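You operate a simulated robot arm through the tools that you are given. There is no shell and no other tool.

Carry out the task below with a simulated two-armed robot. There is one attempt and no reset: what you move stays moved.

Task
Dry the cups again, then put the brown cup on the counter.
Fine: DRY setting; shut rack and door, dial at OFF.

The check looks at the end state, three seconds after you hand in, the way a careful person would. Anything else that was tipped, shoved, dropped, spilled or broken makes it a failure.

Robot
Two 7-joint arms with two-finger parallel grippers on one trunk, on a base that drives. Base frame: it is fixed to the floor where the robot stands at the start and does not move with it; the origin is under the middle of the robot, x ahead of it, y to its left, z up. Lengths are in mm, angles in rad, forces in N, time in s.
The left shoulder is at the start at [20, 170, 1378], the right one opposite. With the tool pointing down near the work surface each hand reaches from about 200 to 680 mm from the robot's upright axis, wherever it stands, measured 20 degrees to its own side. Places, roughly: blue dryer key [700, -100, 1200]; dryer dial [600, 0, 1200]; dryer door [600, 0, 1000]; top of the packing counter [400, 700, 900]; upper rack [800, 0, 1000]. Payload 3.8 kg a hand.
Tool frame (each hand has its own): the origin (TCP) lies between the finger pads and is the grasp point; the fingertips stand 30 mm ahead of it; z points along the fingers, y is the line along which they close. The gripper opens to 110 mm. The fingers are 20 mm wide and 10 mm thick; the gripper's body (48 by 112 mm) begins 55 mm behind the TCP.
Orientation is that of the tool frame in the base frame, as a unit quaternion [w, x, y, z]. With the fingers straight down and closing along the base's y, the tool's x points along the base's -x, its y along +y and its z along -z.

Tools
- The arms move only by the tool drive_tool. It takes "left_rows", "right_rows" or both (then of equal length, played together; a hand with none holds still); each is a list of rows, each a list of 7 numbers: the shift along the tool's x, y, z in mm, then the turn, a rotation vector about the tool's x, y, z in rad, then the opening, from 0 (shut) to 1 (fully open). In form: [[tx, ty, tz, rx, ry, rz, grip], ...]. A call has 1 to 20 rows; each row is the pose to reach, as a shift and turn from the pose commanded when the call began, along the tool's axes at that moment. Rows are played at 5 a second. More than 50 mm and 0.15 rad between two rows, or a gripper value outside its range, and nothing of the call is played. A pose out of reach is approached as far as the arm can. The call stops where the force on the tool passes 90 N (or 10 N more than at its start, if that is more) or the arm is blocked; 0.2 s more then pass. The fingers move at their own pace (about 72 mm/s each) and stop on an object; they squeeze with about 43 N. The grip force told is the motor's: it shows also when the fingers shut on nothing. Time passes only in rows, and 0.2 s behind the last, so rows that repeat a pose let the fingers close. The reply holds the time, the measured pose of the TCP, the force on the tool along the base axes, the opening and the grip force, in the units named above and with some noise, with the torque about the TCP (base axes, N m) and any sound that the robot's microphone picked up.
- Cameras (640 x 400 px; columns grow to the right, rows downward): "scene" is now at [106.7, -7.9, 1523.8]; the picture's right is [-0.09, -1.00, 0.00], its down [-0.62, 0.05, -0.78] and it looks along [0.78, -0.07, -0.62] (base axes); focal length 214 px, centre (320, 200). "left" rides on the left gripper at [72, -17, -103] in its tool frame; the picture's right is [0.23, 0.97, 0.00], its down [-0.76, 0.18, -0.62] and it looks along [-0.61, 0.14, 0.78] (tool axes); focal length 222 px, centre (320, 200). "right" rides on the right gripper at [72, 17, -103] in its tool frame; the picture's right is [-0.23, 0.97, 0.00], its down [-0.76, -0.18, -0.62] and it looks along [-0.61, -0.14, 0.78] (tool axes); focal length 222 px, centre (320, 200). There is no depth. A picture from a camera that has moved, and an enlarged one, comes with that camera's place and axes in the base frame and with its lens.
- capture(camera): a new picture of that camera. The clock stands still meanwhile.
- lift_body(by): slides the trunk up (or, below 0, down) by that many mm; the arms and the scene camera ride with it, the base frame stays. It gives what a move gives, with no picture.
- base_move(legs): drives the robot by 1 to 6 legs, each [ahead, turn to the left] in mm and rad, along the robot's own axes; the way and the turn of a leg run together, so that a leg with both is an arc; at most 1500 mm and 3.142 rad a leg. The arms and the cameras ride along, it lands a little off, and it stops where it bumps. It gives what a move gives.
- aim_head(pan, tilt): turns the head with the scene camera to pan (to the left, within 1.396 rad either way) and tilt (down, from -0.506 to 1.204), counted from straight ahead of the robot. It gives what a move gives.
- close_up(camera, box): a new picture of the part [left, top, right, bottom] of that camera's present view, enlarged. The clock stands still meanwhile.
- job_done(): hands the job in; it is judged then, once.

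Places have to be worked out from the pictures, the camera data and where the tool is seen. Open the grippers and draw the arms clear of the work before you hand the job in, unless the task says otherwise.

The tools are called after ">>>" as a command line: name --argument value ..., lists and objects as JSON in quotes. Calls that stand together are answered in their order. drive_tool: Moves the arms, as the interface text tells. Its arguments: {"type":"object","properties":{"left_rows":{"type":"array","items":{"type":"array","items":{"type":"number"}}},"right_rows":{"type":"array","items":{"type":"array","items":{"type":"number"}}}},"required":[]} The other tools are called the same way: lift_body (by) slides the trunk up or down; base_move (legs) drives the base; aim_head (pan, tilt) turns the head that bears the scene camera; capture (camera) takes a picture; close_up (camera, box) takes an enlarged picture of a part of a camera's view; job_done () hands the job in.

At the start:

```text
t: 0.0
left_eef_pos: [404.9, 119.7, 1415.4]
left_ee_rot: [0.0, 0.0, 1.0, 0.0]
left_contact_force: [-0.1, 0.3, -0.8]
left_ft_torque: [-0.01, -0.01, -0.01]
left_width: 110.2
left_grip_force: 0.0
right_eef_pos: [382.5, -177.2, 1350.2]
right_ee_rot: [0.0, 0.0, 1.0, 0.0]
right_contact_force: [-0.1, -0.4, 0.0]
right_ft_torque: [0.02, 0.01, 0.02]
right_width: 109.9
right_grip_force: 0.1
trunk travel left (down, up): [-475.0, 95.0]
robot x, y, heading: [-2.7, 1.9, -0.004]
head pan, tilt: [-0.087, 0.672]
```

scene: 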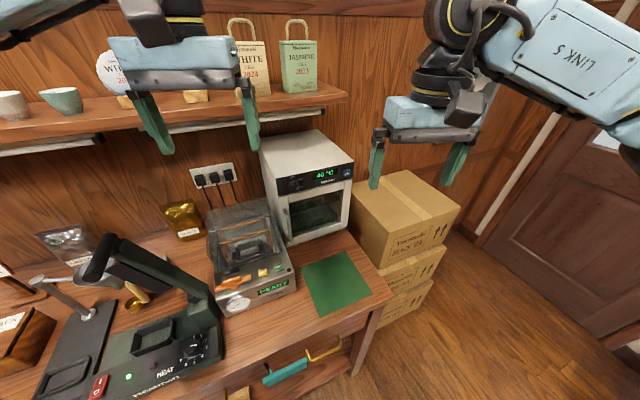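
right: 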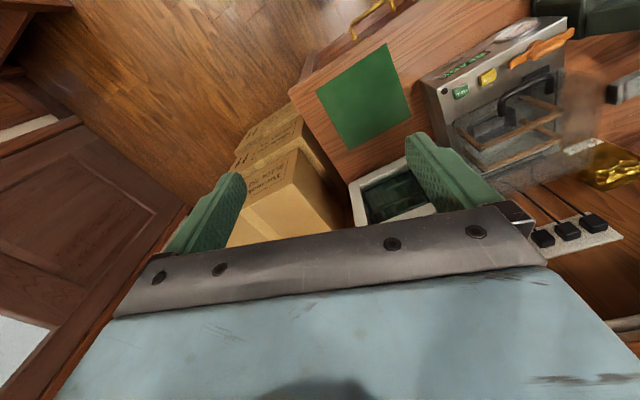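
left: 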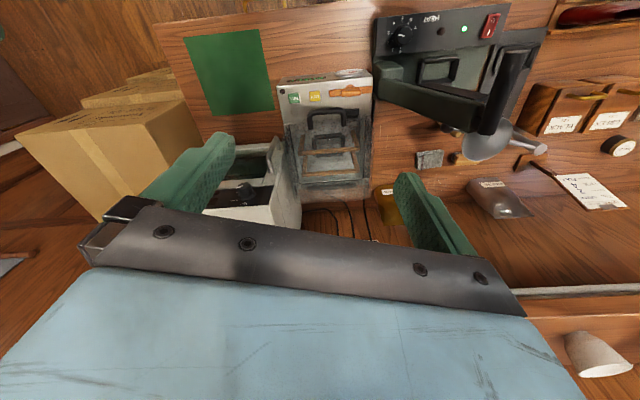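

The scene shows a white cabinet with a display near the middle, which is probably the dryer, along with other machines. I'll look closer at the cabinet and its surroundings before moving anything.

>>> close_up --camera "scene" --box '[250, 120, 370, 250]'

>>> close_up --camera "scene" --box '[190, 190, 310, 330]'

>>> close_up --camera "scene" --box '[0, 220, 240, 400]'

>>> close_up --camera "scene" --box '[0, 10, 330, 140]'

```text
3.08 times, centred on (310, 185) of scene
camera zoom: at [106.7, -7.9, 1523.8], right [-0.09, -1.0, 0.0], down [-0.62, 0.05, -0.78], along [0.78, -0.07, -0.62], focal length 660 px, centre (351, 246)
```

zoom: 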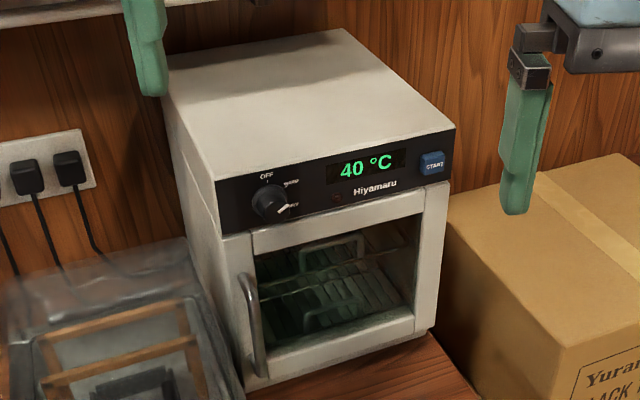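

```text
2.86 times, centred on (250, 260) of scene
camera zoom: at [106.7, -7.9, 1523.8], right [-0.09, -1.0, 0.0], down [-0.62, 0.05, -0.78], along [0.78, -0.07, -0.62], focal length 613 px, centre (520, 29)
```

zoom: 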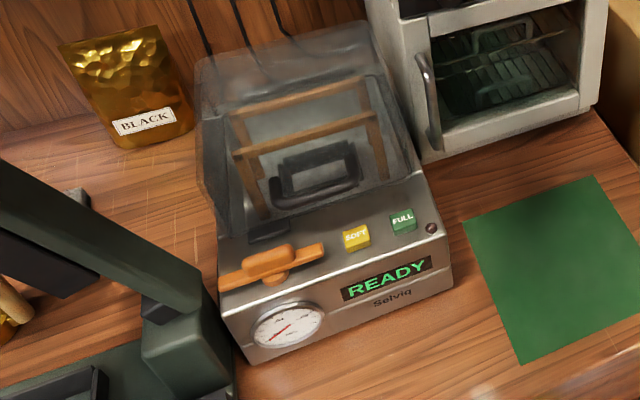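

```text
2.22 times, centred on (120, 310) of scene
camera zoom: at [106.7, -7.9, 1523.8], right [-0.09, -1.0, 0.0], down [-0.62, 0.05, -0.78], along [0.78, -0.07, -0.62], focal length 477 px, centre (764, -44)
```

zoom: 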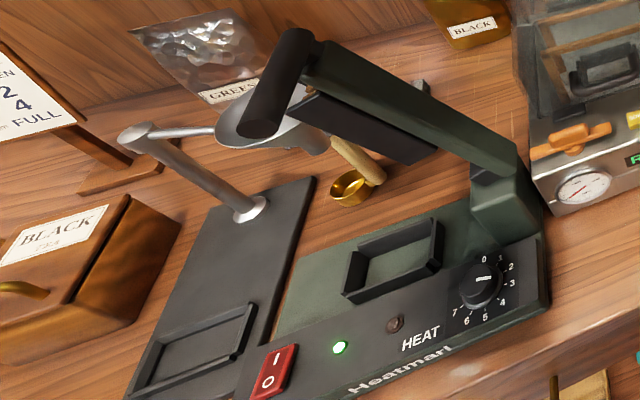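

```text
1.94 times, centred on (165, 75) of scene
camera zoom: at [106.7, -7.9, 1523.8], right [-0.09, -1.0, 0.0], down [-0.62, 0.05, -0.78], along [0.78, -0.07, -0.62], focal length 416 px, centre (621, 442)
```

zoom: 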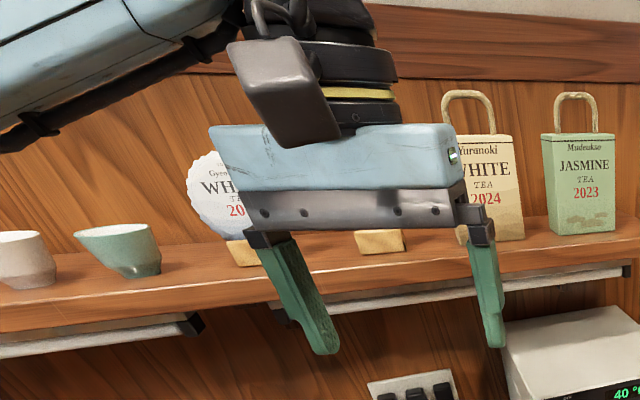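

The cabinet has a dial (OFF plus other marks), a 40 °C display and a blue START key, and its door handle is on the left side. I'll zoom in further on the dial, the key and the window.

>>> close_up --camera "scene" --box '[290, 145, 340, 176]'

>>> close_up --camera "scene" --box '[285, 180, 345, 245]'

>>> aim_head --pan 0.9 --tilt 0.6

>>> capture --camera "scene"

```text
12.80 times, centred on (315, 160) of scene
camera zoom: at [106.7, -7.9, 1523.8], right [-0.09, -1.0, 0.0], down [-0.62, 0.05, -0.78], along [0.78, -0.07, -0.62], focal length 2745 px, centre (384, 706)
```

zoom: 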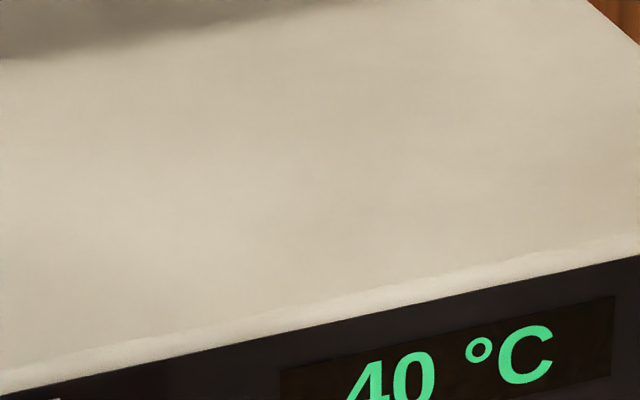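

```text
6.15 times, centred on (315, 212) of scene
camera zoom: at [106.7, -7.9, 1523.8], right [-0.09, -1.0, 0.0], down [-0.62, 0.05, -0.78], along [0.78, -0.07, -0.62], focal length 1320 px, centre (351, 123)
```

zoom: 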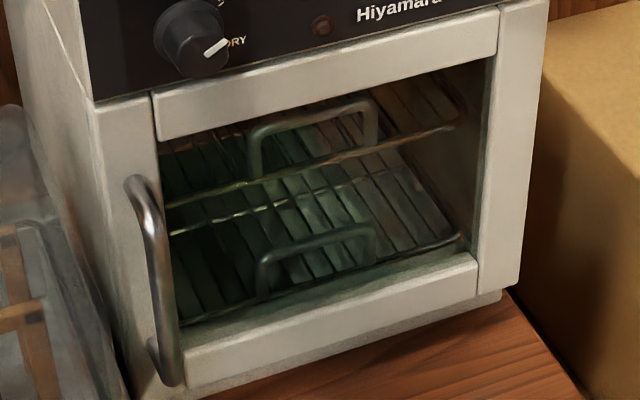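

```text
t: 1.3
left_eef_pos: [403.9, 120.4, 1415.7]
left_ee_rot: [0.0, 0.001, 1.0, 0.0]
left_contact_force: [-0.1, -0.7, 0.0]
left_ft_torque: [0.01, 0.02, 0.0]
left_width: 110.1
left_grip_force: 0.0
right_eef_pos: [383.7, -177.2, 1351.9]
right_ee_rot: [-0.001, 0.0, 1.0, 0.0]
right_contact_force: [-0.3, 0.7, -0.1]
right_ft_torque: [0.01, -0.04, 0.01]
right_width: 110.0
right_grip_force: 0.0
trunk travel left (down, up): [-475.0, 95.0]
robot x, y, heading: [-2.6, -1.7, -0.002]
head pan, tilt: [0.901, 0.6]
```

```text
taken
camera scene: at [76.1, 68.7, 1530.0], right [0.78, -0.62, 0.0], down [-0.35, -0.44, -0.83], along [0.51, 0.65, -0.56], focal length 214 px, centre (320, 200)
```

scene: 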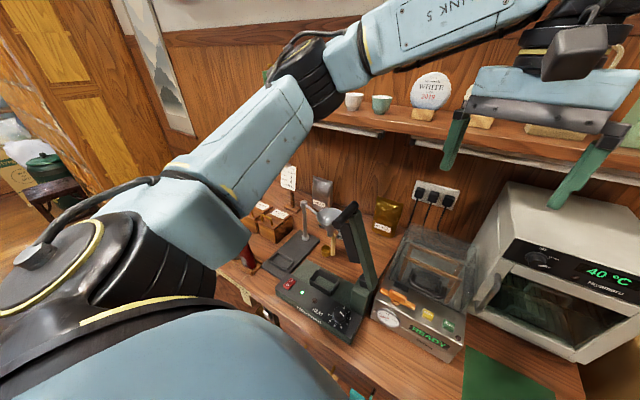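

The bench is turned about 18° from my heading, and I can't see any cups in the window yet. I'll aim the head back at the dryer to read the dial, and check the floor and drawers too.

>>> aim_head --pan 0.0 --tilt 0.5

>>> capture --camera "scene"

>>> close_up --camera "scene" --box '[290, 180, 380, 240]'

```text
t: 2.5
left_eef_pos: [404.8, 119.7, 1415.3]
left_ee_rot: [0.0, 0.0, 1.0, -0.001]
left_contact_force: [0.4, 1.1, -0.8]
left_ft_torque: [0.01, -0.01, -0.02]
left_width: 109.8
left_grip_force: 0.1
right_eef_pos: [382.6, -177.7, 1351.8]
right_ee_rot: [0.0, 0.0, 1.0, 0.0]
right_contact_force: [-1.7, -0.5, -0.1]
right_ft_torque: [0.01, -0.04, -0.01]
right_width: 109.7
right_grip_force: 0.2
trunk travel left (down, up): [-475.0, 95.0]
robot x, y, heading: [0.3, -0.1, 0.001]
head pan, tilt: [0.0, 0.499]
```

```text
taken
camera scene: at [112.1, -0.4, 1539.1], right [0.0, -1.0, 0.0], down [-0.48, 0.0, -0.88], along [0.88, 0.0, -0.48], focal length 214 px, centre (320, 200)
```

scene: 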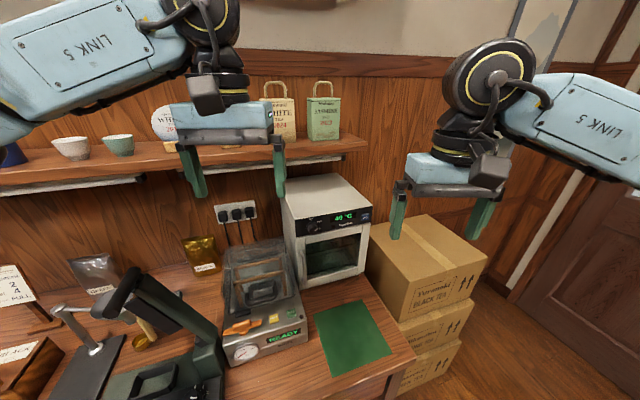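

```text
6.67 times, centred on (335, 210) of scene
camera zoom: at [112.1, -0.4, 1539.1], right [0.0, -1.0, 0.0], down [-0.48, 0.0, -0.88], along [0.88, 0.0, -0.48], focal length 1430 px, centre (220, 133)
```

zoom: 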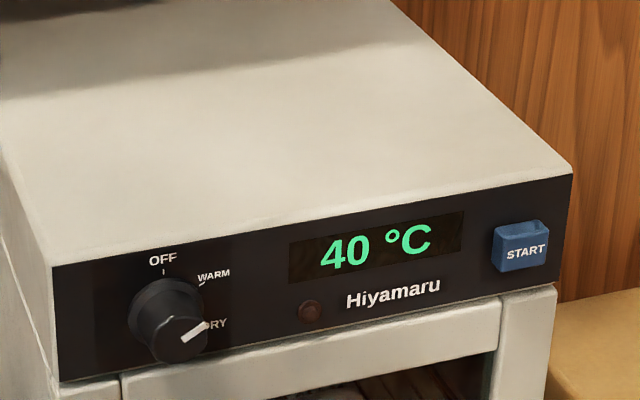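

The dial has three marks, OFF, WARM and DRY, and the pointer could be on either WARM or DRY. I'll zoom in tighter on it.

>>> close_up --camera "scene" --box '[302, 214, 326, 236]'

>>> close_up --camera "scene" --box '[295, 230, 375, 290]'

>>> close_up --camera "left" --box '[200, 140, 310, 230]'

>>> close_up --camera "scene" --box '[0, 240, 240, 400]'

```text
16.00 times, centred on (314, 225) of scene
camera zoom: at [112.1, -0.4, 1539.1], right [0.0, -1.0, 0.0], down [-0.48, 0.0, -0.88], along [0.88, 0.0, -0.48], focal length 3432 px, centre (416, -200)
```

zoom: 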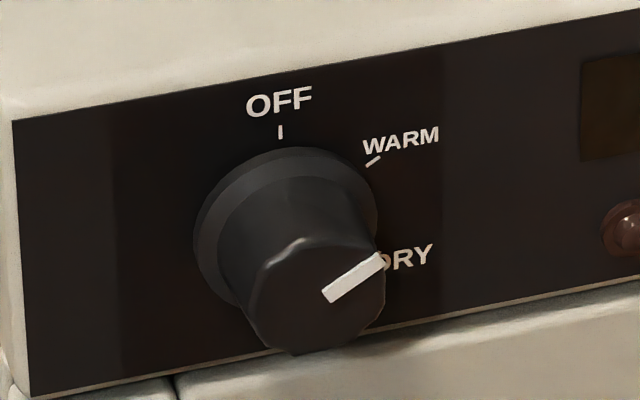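

```text
6.67 times, centred on (335, 260) of scene
camera zoom: at [112.1, -0.4, 1539.1], right [0.0, -1.0, 0.0], down [-0.48, 0.0, -0.88], along [0.88, 0.0, -0.48], focal length 1430 px, centre (220, -200)
```

zoom: 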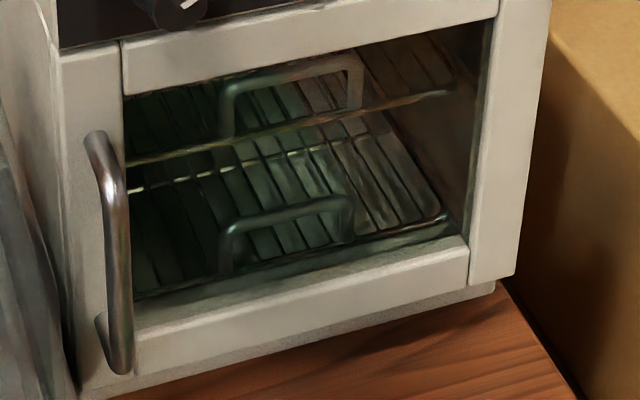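

```text
4.44 times, centred on (255, 185) of left
camera zoom: at [331.3, 103.1, 1519.2], right [-0.23, 0.97, 0.0], down [0.76, 0.18, 0.62], along [0.61, 0.14, -0.78], focal length 987 px, centre (609, 267)
```

zoom: 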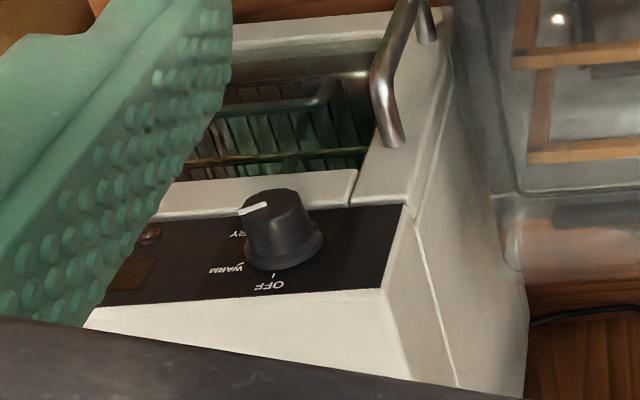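

```text
2.50 times, centred on (120, 320) of scene
camera zoom: at [112.1, -0.4, 1539.1], right [0.0, -1.0, 0.0], down [-0.48, 0.0, -0.88], along [0.88, 0.0, -0.48], focal length 536 px, centre (820, -100)
```

zoom: 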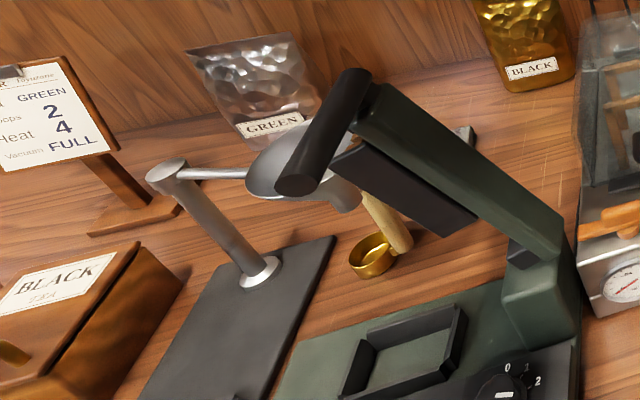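

The pointer is about 60° from the top. The knob's parallax hides the DRY label, so the dial is probably on WARM. Next I'll look for the cups and the counter by panning left with more tilt, and checking straight down and to the right.

>>> aim_head --pan 1.39 --tilt 0.7

>>> capture --camera "scene"

>>> aim_head --pan 0.0 --tilt 1.1

>>> capture --camera "scene"

>>> aim_head --pan -1.2 --tilt 0.6

>>> capture --camera "scene"

```text
t: 4.0
left_eef_pos: [404.4, 120.6, 1414.8]
left_ee_rot: [0.0, 0.001, 1.0, 0.0]
left_contact_force: [-0.5, 0.5, -0.5]
left_ft_torque: [0.0, 0.0, -0.02]
left_width: 109.9
left_grip_force: 0.1
right_eef_pos: [382.5, -178.0, 1352.1]
right_ee_rot: [0.0, 0.0, 1.0, -0.001]
right_contact_force: [0.0, -1.1, 0.4]
right_ft_torque: [0.0, 0.0, -0.01]
right_width: 110.2
right_grip_force: 0.0
trunk travel left (down, up): [-475.0, 95.0]
robot x, y, heading: [0.7, -1.2, -0.001]
head pan, tilt: [1.389, 0.7]
```

```text
taken
camera scene: at [36.5, 83.0, 1521.4], right [0.98, -0.18, 0.0], down [-0.12, -0.63, -0.77], along [0.14, 0.75, -0.64], focal length 214 px, centre (320, 200)
```

scene: 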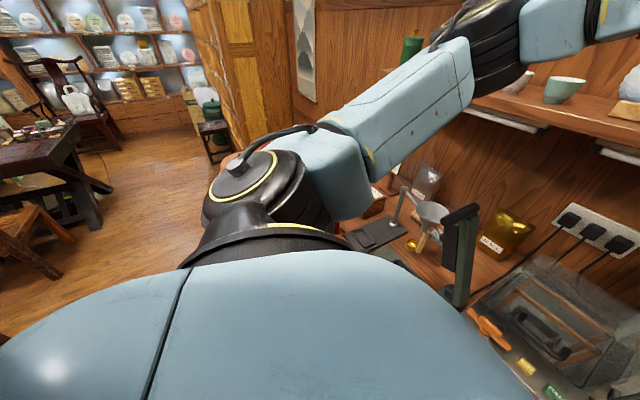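

```text
t: 5.5
left_eef_pos: [404.7, 119.8, 1415.5]
left_ee_rot: [0.0, 0.0, 1.0, 0.0]
left_contact_force: [-0.4, 0.1, 0.0]
left_ft_torque: [0.01, 0.0, 0.0]
left_width: 110.1
left_grip_force: 0.0
right_eef_pos: [382.9, -177.2, 1351.5]
right_ee_rot: [0.0, 0.0, 1.0, 0.0]
right_contact_force: [-0.3, 0.5, 0.2]
right_ft_torque: [0.0, 0.02, 0.0]
right_width: 110.0
right_grip_force: 0.1
trunk travel left (down, up): [-475.0, 95.0]
robot x, y, heading: [-0.9, 3.1, -0.003]
head pan, tilt: [0.0, 1.1]
```

```text
taken
camera scene: at [84.2, -0.4, 1491.4], right [0.0, -1.0, 0.0], down [-0.89, 0.0, -0.45], along [0.45, 0.0, -0.89], focal length 214 px, centre (320, 200)
```

scene: 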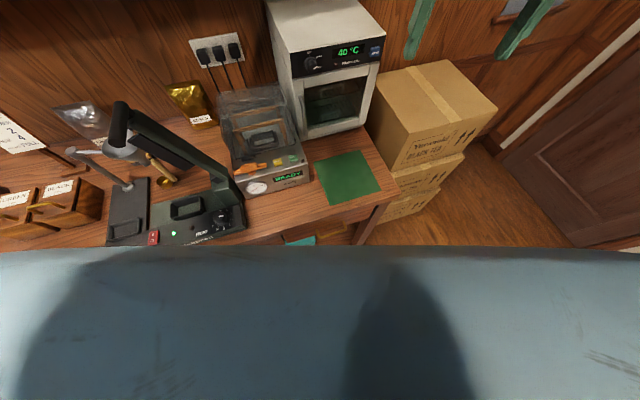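

```text
t: 6.9
left_eef_pos: [404.3, 120.3, 1416.5]
left_ee_rot: [-0.001, 0.0, 1.0, 0.0]
left_contact_force: [0.4, 0.0, -0.5]
left_ft_torque: [0.01, 0.02, -0.01]
left_width: 110.0
left_grip_force: 0.0
right_eef_pos: [381.8, -176.6, 1351.8]
right_ee_rot: [0.001, 0.0, 1.0, 0.0]
right_contact_force: [0.0, 0.3, 0.0]
right_ft_torque: [-0.01, -0.02, 0.01]
right_width: 110.0
right_grip_force: 0.0
trunk travel left (down, up): [-475.0, 95.0]
robot x, y, heading: [-0.9, -3.3, -0.001]
head pan, tilt: [-1.201, 0.6]
```

```text
taken
camera scene: at [53.1, -82.9, 1530.0], right [-0.93, -0.36, 0.0], down [-0.2, 0.53, -0.82], along [0.3, -0.77, -0.57], focal length 214 px, centre (320, 200)
```

scene: 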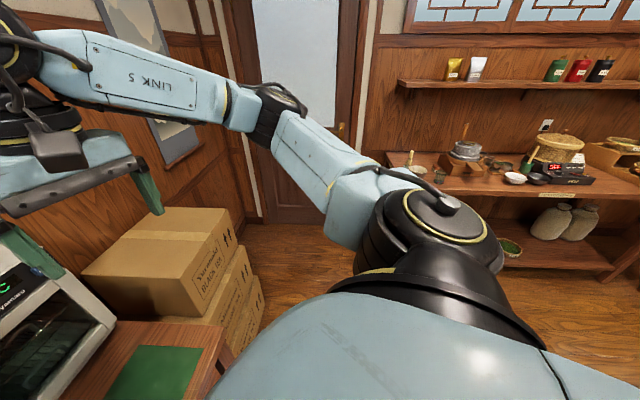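

The packing counter is the bench the dryer stands on. From two views I put the knob near [623, 23, 1172] and the START key near [678, -144, 1169], with the dryer front facing about 18° off my heading. I'll back off a little, shift right and square up to the dryer.

>>> base_move --legs '[[-150, 0], [0, -1.257], [290, 0], [0, 1.571]]'

>>> aim_head --pan 0.0 --tilt 0.45

>>> capture --camera "scene"

```text
t: 16.9
left_eef_pos: [290.6, -60.3, 1415.3]
left_ee_rot: [0.002, -0.137, 0.991, 0.0]
left_contact_force: [-0.8, 0.4, -0.3]
left_ft_torque: [0.03, 0.0, 0.0]
left_width: 110.1
left_grip_force: 0.1
right_eef_pos: [349.2, -350.6, 1351.4]
right_ee_rot: [-0.001, -0.136, 0.991, 0.001]
right_contact_force: [0.6, -0.2, 0.0]
right_ft_torque: [0.02, -0.01, 0.03]
right_width: 109.9
right_grip_force: 0.0
trunk travel left (down, up): [-475.0, 95.0]
robot x, y, heading: [-70.1, -281.4, 0.276]
head pan, tilt: [-1.201, 0.6]
```

```text
t: 18.3
left_eef_pos: [289.9, -58.5, 1415.3]
left_ee_rot: [0.0, -0.137, 0.991, 0.001]
left_contact_force: [0.2, -0.9, 0.4]
left_ft_torque: [0.0, -0.04, 0.01]
left_width: 109.7
left_grip_force: 0.1
right_eef_pos: [349.8, -351.5, 1351.5]
right_ee_rot: [0.0, -0.137, 0.991, 0.0]
right_contact_force: [0.4, -1.0, 0.4]
right_ft_torque: [0.02, -0.01, 0.01]
right_width: 110.2
right_grip_force: 0.0
trunk travel left (down, up): [-475.0, 95.0]
robot x, y, heading: [-70.3, -288.4, 0.275]
head pan, tilt: [0.0, 0.45]
```

```text
taken
camera scene: at [42.1, -254.2, 1543.6], right [0.27, -0.96, 0.0], down [-0.42, -0.12, -0.9], along [0.87, 0.24, -0.44], focal length 214 px, centre (320, 200)
```

scene: 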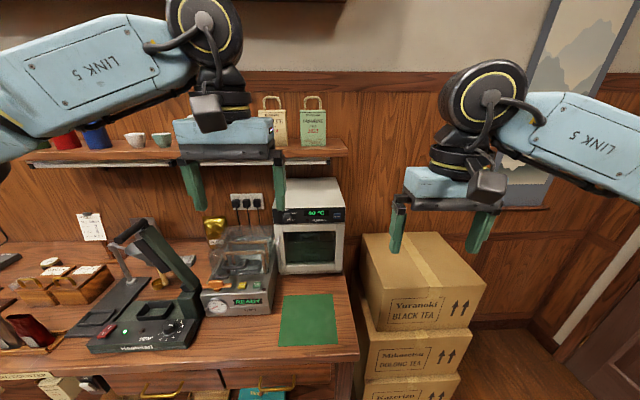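

I'm now nearly square to the bench, with the dryer just left of centre ahead. I'll zoom in on the dryer to refine its geometry and look through the window.

>>> close_up --camera "scene" --box '[262, 172, 362, 282]'

>>> close_up --camera "scene" --box '[270, 202, 350, 252]'

>>> close_up --camera "scene" --box '[180, 210, 380, 370]'

```text
3.64 times, centred on (312, 227) of scene
camera zoom: at [42.1, -254.2, 1543.6], right [0.27, -0.96, 0.0], down [-0.42, -0.12, -0.9], along [0.87, 0.24, -0.44], focal length 780 px, centre (349, 102)
```

zoom: 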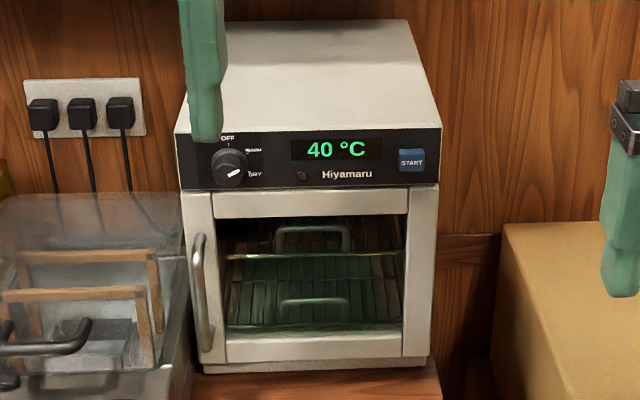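

```text
8.00 times, centred on (310, 227) of scene
camera zoom: at [42.1, -254.2, 1543.6], right [0.27, -0.96, 0.0], down [-0.42, -0.12, -0.9], along [0.87, 0.24, -0.44], focal length 1716 px, centre (400, -16)
```

zoom: 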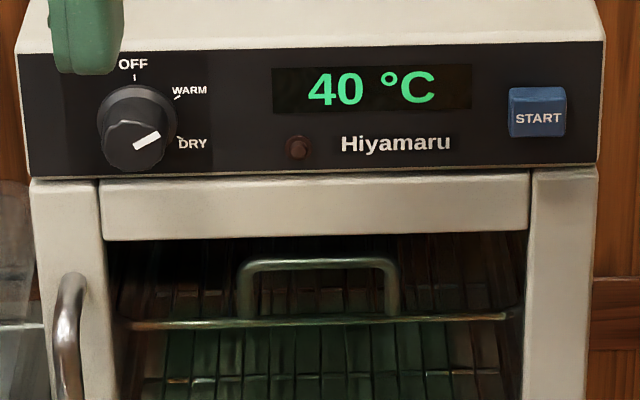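

```text
2.50 times, centred on (280, 290) of scene
camera zoom: at [42.1, -254.2, 1543.6], right [0.27, -0.96, 0.0], down [-0.42, -0.12, -0.9], along [0.87, 0.24, -0.44], focal length 536 px, centre (420, -25)
```

zoom: 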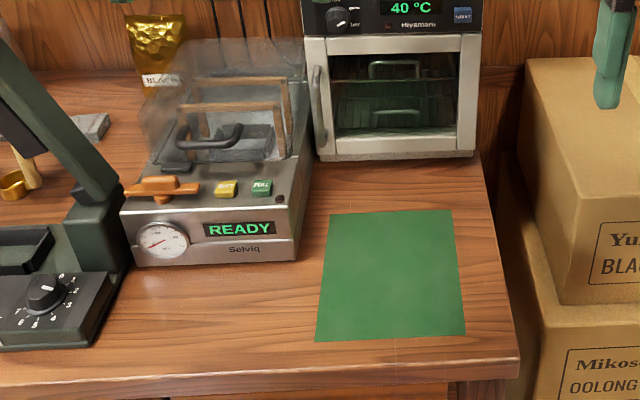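

The pointer direction is about 57°, so the dial is on WARM and needs one click further to DRY. I'll lower the trunk so the scene camera looks almost level into the dryer; the hands are still in front of the bench edge and stay well above it.

>>> lift_body --by -300

>>> aim_head --pan 0.05 --tilt 0.3

>>> capture --camera "scene"

>>> close_up --camera "scene" --box '[255, 150, 375, 250]'

```text
t: 21.3
left_eef_pos: [288.9, -58.4, 1116.7]
left_ee_rot: [0.001, -0.136, 0.991, -0.001]
left_contact_force: [-0.8, 0.5, -0.4]
left_ft_torque: [0.04, -0.01, -0.02]
left_width: 110.1
left_grip_force: 0.1
right_eef_pos: [348.8, -351.8, 1052.4]
right_ee_rot: [0.0, -0.137, 0.991, 0.0]
right_contact_force: [-0.4, -0.7, 0.5]
right_ft_torque: [0.02, -0.01, 0.02]
right_width: 110.1
right_grip_force: 0.1
trunk travel left (down, up): [-175.0, 395.0]
robot x, y, heading: [-67.4, -283.7, 0.274]
head pan, tilt: [0.0, 0.45]
```

```text
t: 22.0
left_eef_pos: [290.3, -59.0, 1114.1]
left_ee_rot: [0.0, -0.136, 0.991, 0.0]
left_contact_force: [-0.5, 0.0, -0.4]
left_ft_torque: [0.0, -0.02, 0.0]
left_width: 110.0
left_grip_force: 0.0
right_eef_pos: [349.0, -351.5, 1051.8]
right_ee_rot: [0.0, -0.136, 0.991, 0.0]
right_contact_force: [0.2, 0.6, 0.7]
right_ft_torque: [-0.01, -0.02, 0.02]
right_width: 110.0
right_grip_force: 0.1
trunk travel left (down, up): [-175.0, 395.0]
robot x, y, heading: [-64.6, -285.2, 0.277]
head pan, tilt: [0.051, 0.3]
```

```text
taken
camera scene: at [42.2, -249.3, 1257.5], right [0.32, -0.95, 0.0], down [-0.28, -0.09, -0.96], along [0.91, 0.3, -0.3], focal length 214 px, centre (320, 200)
```

scene: 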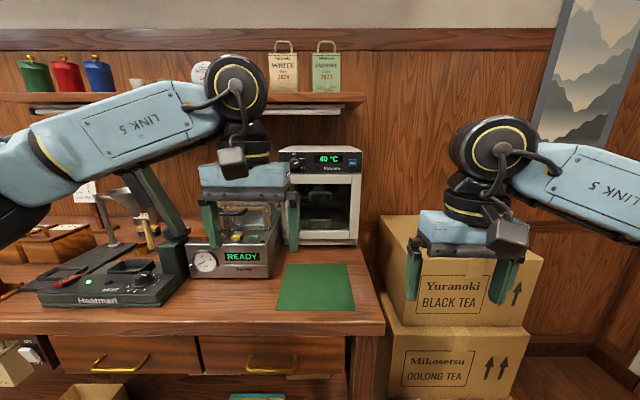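

```text
4.00 times, centred on (315, 200) of scene
camera zoom: at [42.2, -249.3, 1257.5], right [0.32, -0.95, 0.0], down [-0.28, -0.09, -0.96], along [0.91, 0.3, -0.3], focal length 858 px, centre (340, 200)
```

zoom: 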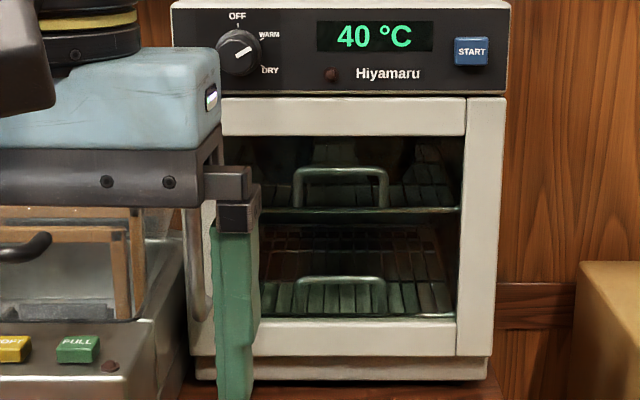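

Now I can see dim shapes on the upper rack. I'll zoom in there.

>>> close_up --camera "scene" --box '[294, 180, 352, 216]'

>>> close_up --camera "scene" --box '[280, 148, 330, 180]'

```text
11.03 times, centred on (323, 198) of scene
camera zoom: at [42.2, -249.3, 1257.5], right [0.32, -0.95, 0.0], down [-0.28, -0.09, -0.96], along [0.91, 0.3, -0.3], focal length 2367 px, centre (287, 222)
```

zoom: 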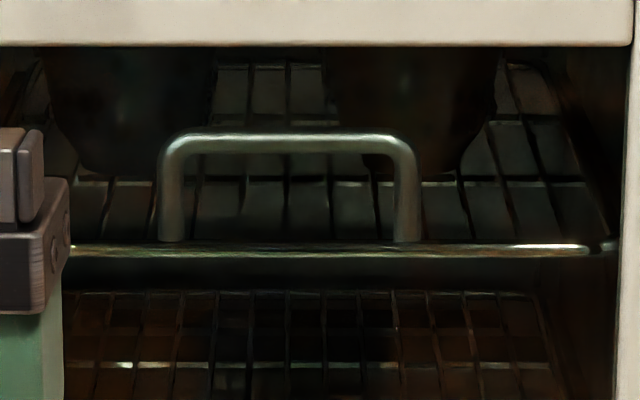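

```text
12.50 times, centred on (305, 164) of scene
camera zoom: at [42.2, -249.3, 1257.5], right [0.32, -0.95, 0.0], down [-0.28, -0.09, -0.96], along [0.91, 0.3, -0.3], focal length 2681 px, centre (508, 650)
```

zoom: 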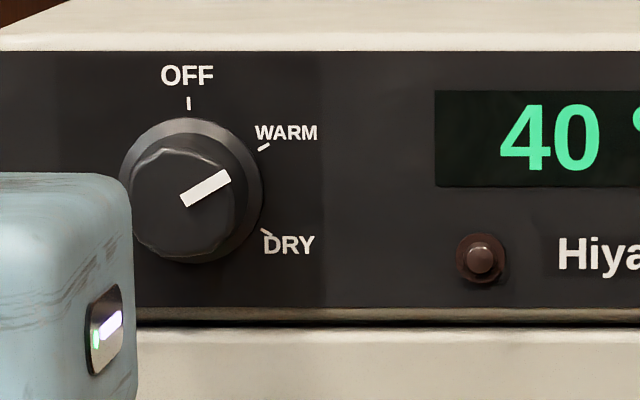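

Two dark cups stand on the upper rack behind its handle, and the knob is clearly on WARM with DRY another 60° clockwise. I place the knob at about [619, 23, 1174] and START at about [674, -137, 1175], with the dryer face turned 0.318 rad. I'll tilt both hands to point ahead, raising and advancing them slightly.

>>> drive_tool --left_rows '[[-10, 0, -8, 0, -0.143, 0, 1], [-20, 0, -16, 0, -0.286, 0, 1], [-30, 0, -24, 0, -0.429, 0, 1], [-40, 0, -32, 0, -0.572, 0, 1], [-50, 0, -40, 0, -0.715, 0, 1], [-60, 0, -48, 0, -0.858, 0, 1], [-70, 0, -56, 0, -1.0, 0, 1], [-80, 0, -60, 0, -1.143, 0, 0.8], [-90, 0, -60, 0, -1.286, 0, 0.6], [-100, 0, -60, 0, -1.429, 0, 0.5], [-110, 0, -60, 0, -1.571, 0, 0.45]]' --right_rows '[[0, 0, -16, 0, -0.143, 0, 1], [-5, 5, -32, 0, -0.286, 0, 1], [-10, 10, -48, 0, -0.429, 0, 1], [-20, 15, -64, 0, -0.572, 0, 0.8], [-30, 20, -80, 0, -0.715, 0, 0.6], [-40, 30, -96, 0, -0.858, 0, 0.4], [-50, 40, -112, 0, -1.0, 0, 0.2], [-60, 50, -120, 0, -1.143, 0, 0], [-70, 60, -120, 0, -1.286, 0, 0], [-80, 70, -120, 0, -1.429, 0, 0], [-90, 80, -120, 0, -1.571, 0, 0]]'

>>> capture --camera "scene"

>>> capture --camera "left"

>>> capture --camera "right"

```text
t: 24.4
left_eef_pos: [396.6, -28.9, 1176.0]
left_ee_rot: [0.701, -0.098, 0.699, 0.097]
left_contact_force: [-0.1, -0.4, 0.8]
left_ft_torque: [0.0, -0.01, -0.03]
left_width: 49.2
left_grip_force: 0.0
right_eef_pos: [415.5, -249.9, 1172.9]
right_ee_rot: [0.701, -0.096, 0.7, 0.096]
right_contact_force: [0.1, 1.3, -0.5]
right_ft_torque: [0.02, -0.01, 0.03]
right_width: 0.0
right_grip_force: 37.5
trunk travel left (down, up): [-175.0, 395.0]
robot x, y, heading: [-64.8, -283.9, 0.277]
head pan, tilt: [0.051, 0.3]
```

```text
taken
camera scene: at [42.5, -249.0, 1257.4], right [0.32, -0.95, 0.0], down [-0.28, -0.09, -0.96], along [0.91, 0.3, -0.3], focal length 214 px, centre (320, 200)
```

scene: 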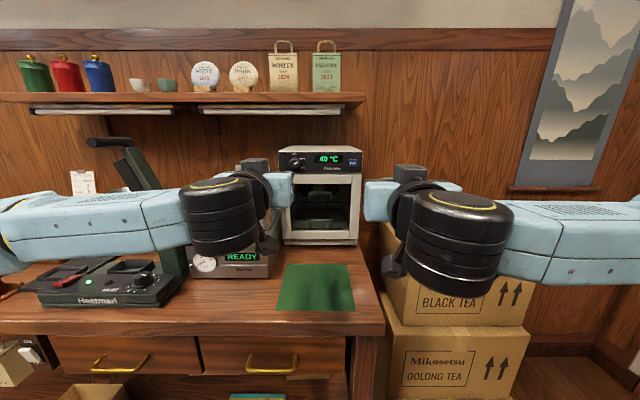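

```text
taken
camera left: at [300.6, -73.7, 1103.3], right [-0.26, 0.94, -0.23], down [-0.65, 0.0, 0.76], along [0.71, 0.35, 0.61], focal length 222 px, centre (320, 200)
```

left: 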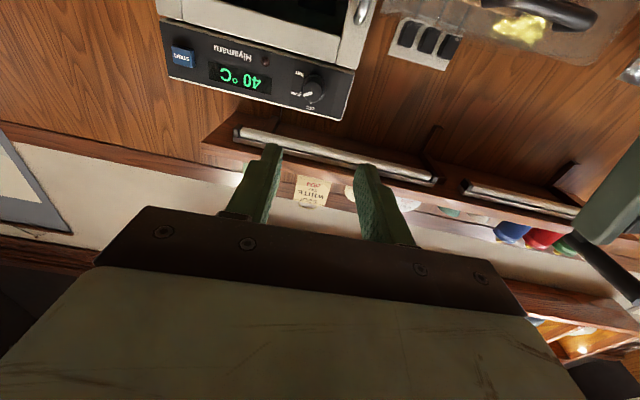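

```text
taken
camera right: at [310.8, -261.3, 1102.5], right [-0.26, 0.94, 0.23], down [-0.55, -0.34, 0.76], along [0.79, 0.07, 0.61], focal length 222 px, centre (320, 200)
```

right: 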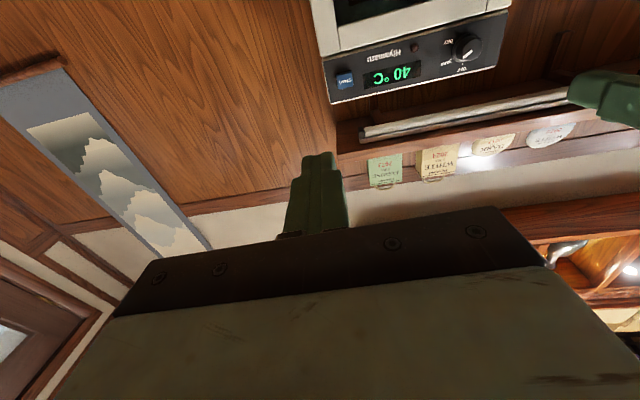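

Both hands now point ahead at z≈1175, and the reported yaw is 0.278. I'll zoom with both hand cameras to triangulate the knob and the key more closely.

>>> close_up --camera "left" --box '[280, 60, 360, 120]'

>>> close_up --camera "left" --box '[150, 30, 270, 110]'

>>> close_up --camera "right" --box '[320, 20, 500, 110]'

>>> close_up --camera "scene" --box '[260, 140, 370, 250]'

```text
6.67 times, centred on (320, 90) of left
camera zoom: at [300.6, -73.7, 1103.3], right [-0.26, 0.94, -0.23], down [-0.65, 0.0, 0.76], along [0.71, 0.35, 0.61], focal length 1481 px, centre (320, 933)
```

zoom: 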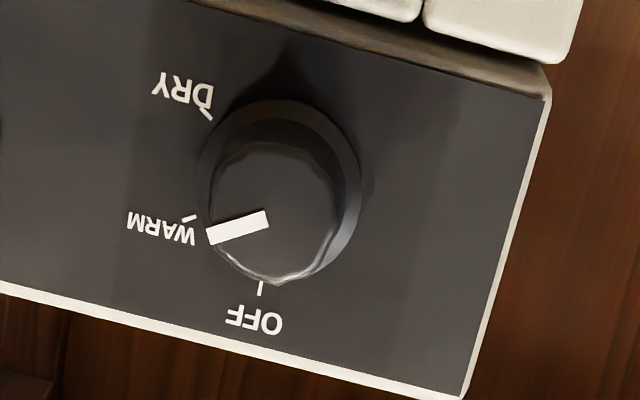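

```text
5.00 times, centred on (210, 70) of left
camera zoom: at [300.6, -73.7, 1103.3], right [-0.26, 0.94, -0.23], down [-0.65, 0.0, 0.76], along [0.71, 0.35, 0.61], focal length 1111 px, centre (870, 850)
```

zoom: 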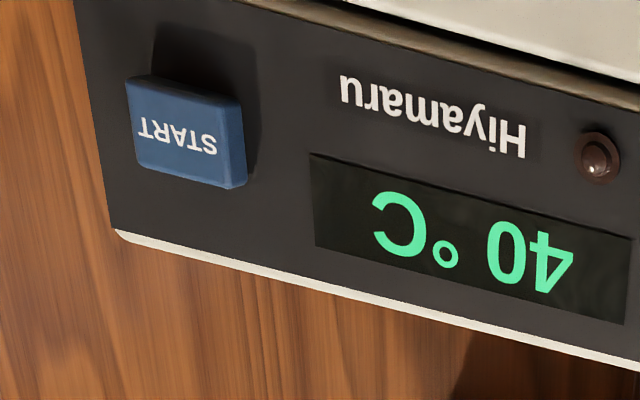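

```text
3.56 times, centred on (410, 65) of right
camera zoom: at [310.8, -261.3, 1102.5], right [-0.26, 0.94, 0.23], down [-0.55, -0.34, 0.76], along [0.79, 0.07, 0.61], focal length 790 px, centre (0, 680)
```

zoom: 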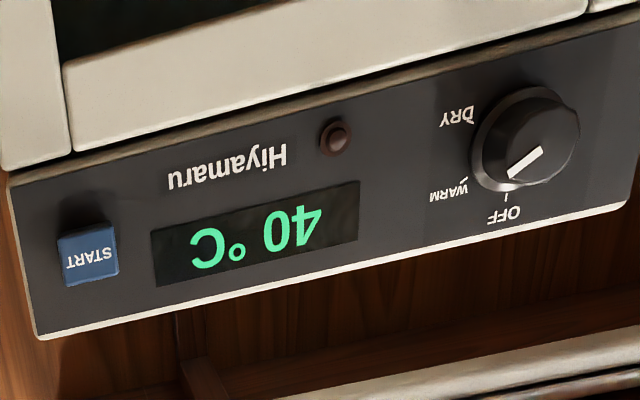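

```text
3.64 times, centred on (315, 195) of scene
camera zoom: at [42.5, -249.0, 1257.4], right [0.32, -0.95, 0.0], down [-0.28, -0.09, -0.96], along [0.91, 0.3, -0.3], focal length 780 px, centre (338, 218)
```

zoom: 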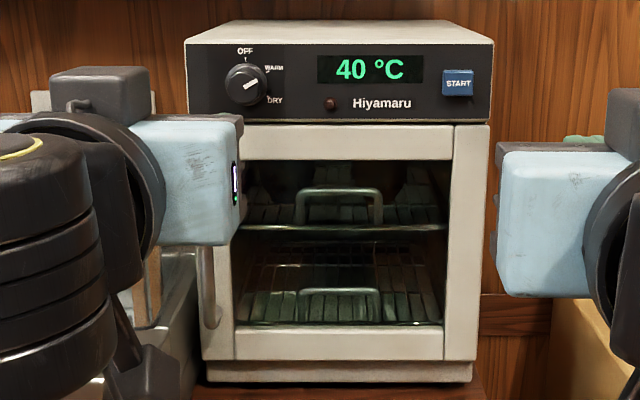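

The hand cameras agree with the scene camera: knob centre about [620, 24, 1174.4] on the panel, START key about [673, -138, 1180]. I'll bring the left hand in front of the knob, about 25 mm clear of it, with its yaw squared to the panel, and check alignment.

>>> drive_tool --left_rows '[[0, -3, 31, -0.01, 0, 0, 0.45], [0, -6, 62, -0.02, 0, 0, 0.45], [1, -9, 93, -0.03, 0, 0, 0.45], [1.6, -11, 124, -0.04, 0, 0, 0.45], [1.6, -11.8, 152, -0.04, 0, 0, 0.45]]'

>>> capture --camera "left"

>>> capture --camera "right"

```text
t: 25.6
left_eef_pos: [547.9, -1.1, 1172.5]
left_ee_rot: [0.698, -0.111, 0.699, 0.111]
left_contact_force: [0.0, -0.1, -0.1]
left_ft_torque: [0.01, -0.01, -0.05]
left_width: 49.4
left_grip_force: 0.0
right_eef_pos: [414.7, -250.0, 1172.6]
right_ee_rot: [0.701, -0.096, 0.701, 0.096]
right_contact_force: [1.1, 0.1, 0.0]
right_ft_torque: [0.05, -0.01, -0.02]
right_width: 0.0
right_grip_force: 37.8
trunk travel left (down, up): [-175.0, 395.0]
robot x, y, heading: [-71.4, -287.4, 0.276]
head pan, tilt: [0.051, 0.3]
```

```text
taken
camera left: at [453.2, -49.0, 1100.5], right [-0.3, 0.93, -0.23], down [-0.65, -0.02, 0.76], along [0.7, 0.38, 0.61], focal length 222 px, centre (320, 200)
```

left: 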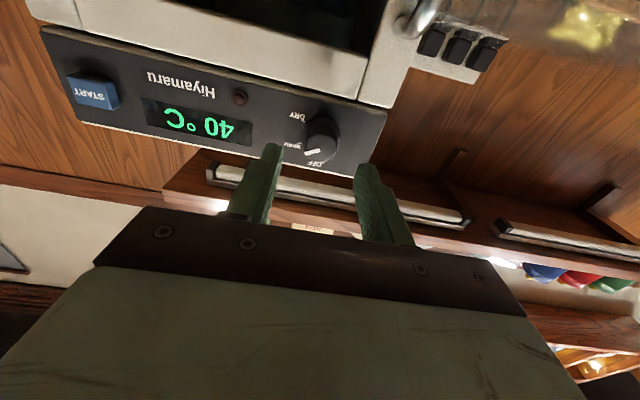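

```text
taken
camera right: at [310.8, -261.6, 1102.6], right [-0.26, 0.94, 0.23], down [-0.55, -0.34, 0.76], along [0.79, 0.07, 0.61], focal length 222 px, centre (320, 200)
```

right: 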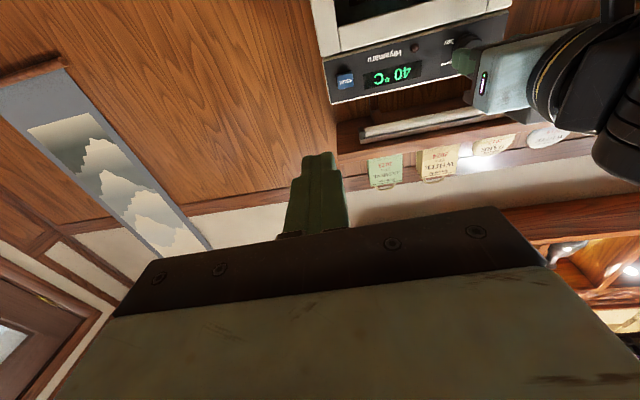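

The knob projects midway between the fingers, at about (321, 138) in the left view, which matches the computed geometry. I'll advance 41 mm, raise 2 mm and close on the knob.

>>> drive_tool --left_rows '[[-2, 0, 14, 0, 0, 0, 0.45], [-2, 0, 28, 0, 0, 0, 0.45], [-2, 0, 41, 0, 0, 0, 0.45], [-2, 0, 41, 0, 0, 0, 0.0], [-2, 0, 41, 0, 0, 0, 0.0], [-2, 0, 41, 0, 0, 0, 0.0]]'

>>> capture --camera "left"

>>> close_up --camera "right" --box '[320, 10, 500, 110]'

```text
t: 27.0
left_eef_pos: [585.7, 11.4, 1174.4]
left_ee_rot: [0.698, -0.111, 0.698, 0.112]
left_contact_force: [3.3, 2.4, 1.0]
left_ft_torque: [-0.04, 0.06, -0.02]
left_width: 30.8
left_grip_force: 44.9
right_eef_pos: [413.0, -248.4, 1172.7]
right_ee_rot: [0.7, -0.096, 0.701, 0.097]
right_contact_force: [0.2, 0.0, 0.8]
right_ft_torque: [-0.02, -0.03, 0.03]
right_width: 0.1
right_grip_force: 38.4
trunk travel left (down, up): [-175.0, 395.0]
robot x, y, heading: [-66.5, -282.1, 0.279]
head pan, tilt: [0.051, 0.3]
```

```text
taken
camera left: at [491.8, -35.3, 1102.7], right [-0.3, 0.93, -0.23], down [-0.65, -0.02, 0.76], along [0.7, 0.38, 0.61], focal length 222 px, centre (320, 200)
```

left: 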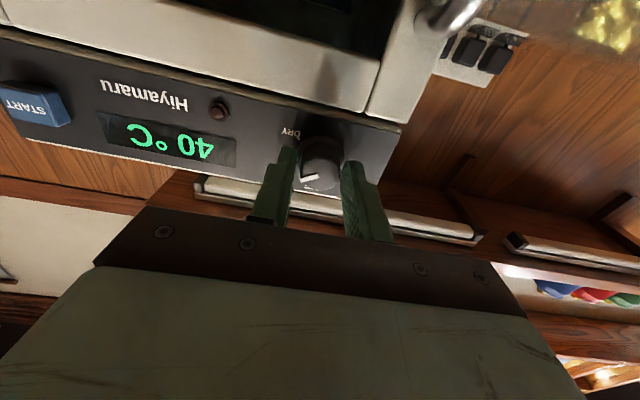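

```text
3.56 times, centred on (410, 60) of right
camera zoom: at [310.7, -261.4, 1102.7], right [-0.26, 0.94, 0.23], down [-0.55, -0.34, 0.76], along [0.79, 0.07, 0.61], focal length 790 px, centre (0, 698)
```

zoom: 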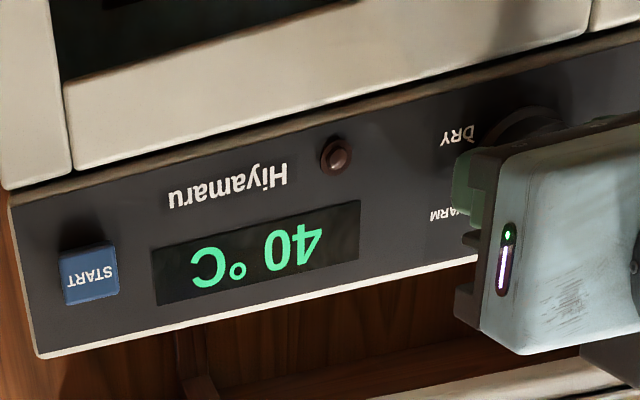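

The fingers hold the knob at 30.8 mm width with almost no side force. I'll turn it 60° clockwise (positive about the tool z) toward DRY and look at the result.

>>> drive_tool --left_rows '[[0, 0, 0, 0, 0, 0.131, 0], [0, 0, 0, 0, 0, 0.262, 0], [0, 0, 0, 0, 0, 0.393, 0], [0, 0, 0, 0, 0, 0.524, 0], [0, 0, 0, 0, 0, 0.655, 0], [0, 0, 0, 0, 0, 0.786, 0], [0, 0, 0, 0, 0, 0.917, 0], [0, 0, 0, 0, 0, 1.047, 0], [0, 0, 0, 0, 0, 1.047, 0]]'

>>> capture --camera "left"

>>> close_up --camera "right" --box '[320, 10, 500, 110]'

>>> close_up --camera "scene" --box '[260, 140, 370, 200]'

```text
t: 29.0
left_eef_pos: [586.1, 11.8, 1174.8]
left_ee_rot: [0.549, 0.255, 0.66, 0.444]
left_contact_force: [5.1, -3.5, -2.1]
left_ft_torque: [-0.11, 0.34, 0.3]
left_width: 30.7
left_grip_force: 44.9
right_eef_pos: [414.5, -250.3, 1172.5]
right_ee_rot: [0.7, -0.096, 0.701, 0.097]
right_contact_force: [-0.7, -0.6, 0.6]
right_ft_torque: [0.01, 0.01, 0.01]
right_width: 0.0
right_grip_force: 38.1
trunk travel left (down, up): [-175.0, 395.0]
robot x, y, heading: [-69.3, -285.5, 0.274]
head pan, tilt: [0.051, 0.3]
```

```text
taken
camera left: at [469.6, 32.2, 1124.3], right [-0.21, 0.65, 0.73], down [-0.42, -0.74, 0.53], along [0.89, -0.19, 0.42], focal length 222 px, centre (320, 200)
```

left: 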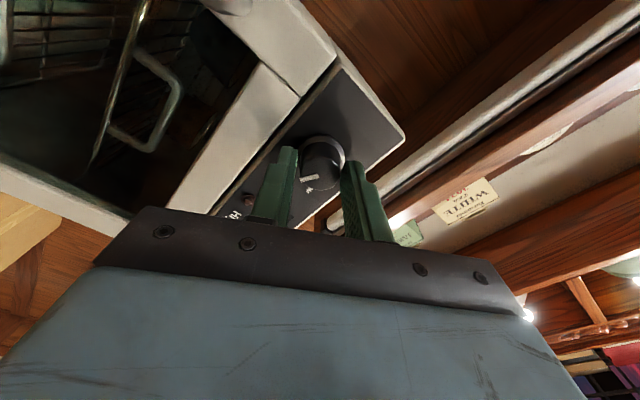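

```text
3.56 times, centred on (410, 60) of right
camera zoom: at [311.4, -261.9, 1102.4], right [-0.26, 0.94, 0.23], down [-0.55, -0.34, 0.76], along [0.79, 0.07, 0.61], focal length 790 px, centre (0, 698)
```

zoom: 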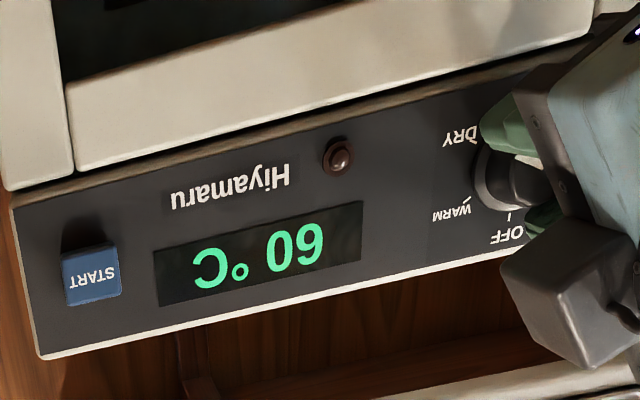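

```text
5.82 times, centred on (315, 170) of scene
camera zoom: at [43.2, -249.6, 1257.4], right [0.32, -0.95, 0.0], down [-0.28, -0.09, -0.95], along [0.91, 0.3, -0.3], focal length 1248 px, centre (349, 374)
```

zoom: 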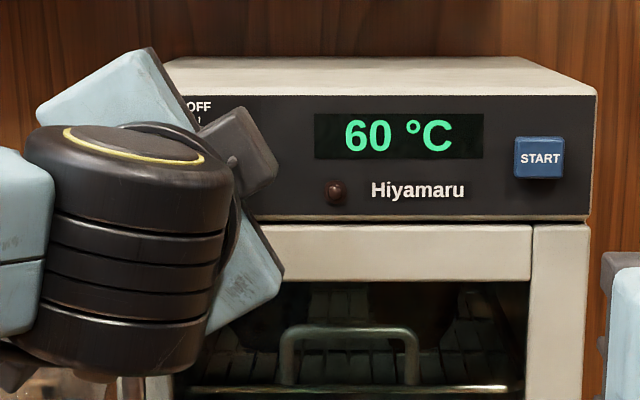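

The display now reads 60 °C. I'll release the knob, back straight off and check where the pointer stands.

>>> drive_tool --left_rows '[[0, 0, 0, 0, 0, 0, 0.42], [0, 0, 0, 0, 0, 0, 0.42], [0, 0, -20, 0, 0, 0, 0.42], [0, 0, -45, 0, 0, 0, 0.42], [0, 0, -60, 0, 0, -0.13, 0.42], [0, 0, -60, 0, 0, -0.26, 0.42], [0, 0, -60, 0, 0, -0.39, 0.42], [0, 0, -60, 0, 0, -0.52, 0.42], [0, 0, -60, 0, 0, -0.65, 0.42], [0, 0, -60, 0, 0, -0.78, 0.42], [0, 0, -60, 0, 0, -0.91, 0.42], [0, 0, -60, 0, 0, -1.047, 0.42]]'

>>> close_up --camera "left" --box '[240, 80, 400, 180]'

>>> close_up --camera "right" --box '[320, 10, 500, 110]'

>>> close_up --camera "scene" --box '[260, 140, 370, 200]'

```text
t: 31.6
left_eef_pos: [527.0, -4.2, 1176.2]
left_ee_rot: [0.699, -0.11, 0.698, 0.109]
left_contact_force: [-0.4, 0.4, 0.8]
left_ft_torque: [0.02, -0.02, 0.02]
left_width: 46.5
left_grip_force: 0.1
right_eef_pos: [414.9, -250.8, 1173.2]
right_ee_rot: [0.7, -0.097, 0.7, 0.097]
right_contact_force: [-0.5, 0.6, 0.2]
right_ft_torque: [-0.01, 0.01, -0.02]
right_width: 0.0
right_grip_force: 37.5
trunk travel left (down, up): [-175.0, 395.0]
robot x, y, heading: [-64.4, -281.3, 0.276]
head pan, tilt: [0.051, 0.3]
```

```text
4.00 times, centred on (320, 130) of left
camera zoom: at [433.6, -53.4, 1104.4], right [-0.3, 0.93, -0.23], down [-0.65, -0.02, 0.76], along [0.7, 0.38, 0.61], focal length 888 px, centre (320, 480)
```

zoom: 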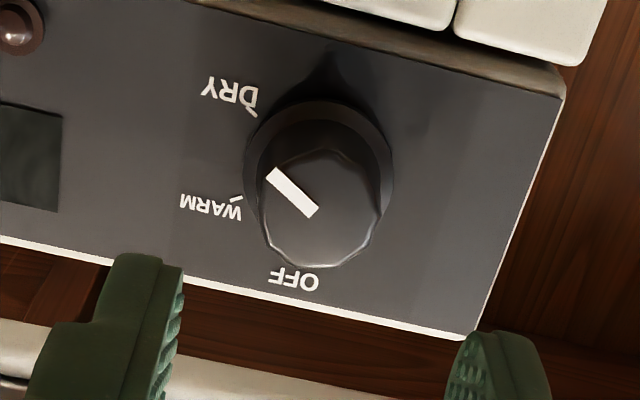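

```text
3.56 times, centred on (410, 60) of right
camera zoom: at [310.5, -261.6, 1102.8], right [-0.26, 0.94, 0.23], down [-0.55, -0.34, 0.76], along [0.79, 0.07, 0.61], focal length 790 px, centre (0, 698)
```

zoom: 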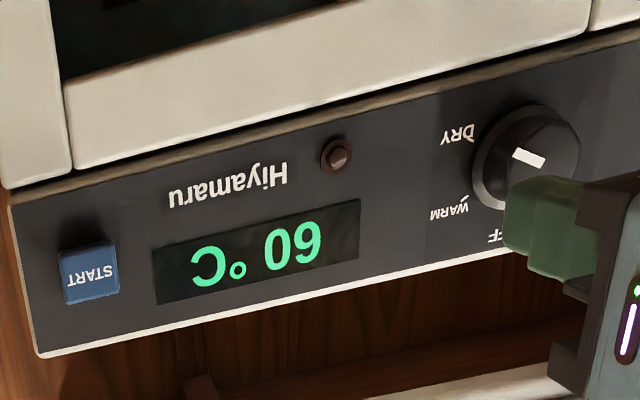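

```text
5.82 times, centred on (315, 170) of scene
camera zoom: at [42.1, -249.2, 1257.5], right [0.32, -0.95, 0.0], down [-0.28, -0.09, -0.96], along [0.91, 0.3, -0.3], focal length 1248 px, centre (349, 374)
```

zoom: 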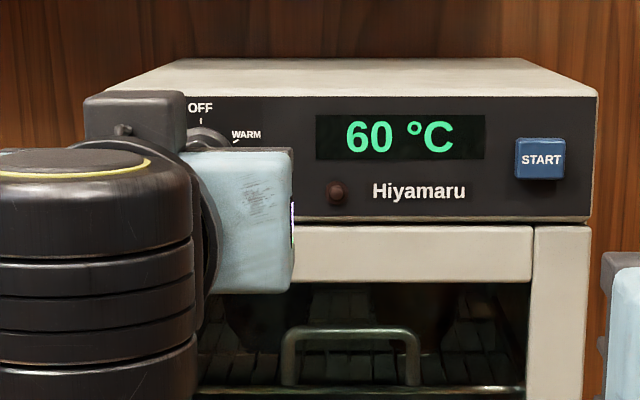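

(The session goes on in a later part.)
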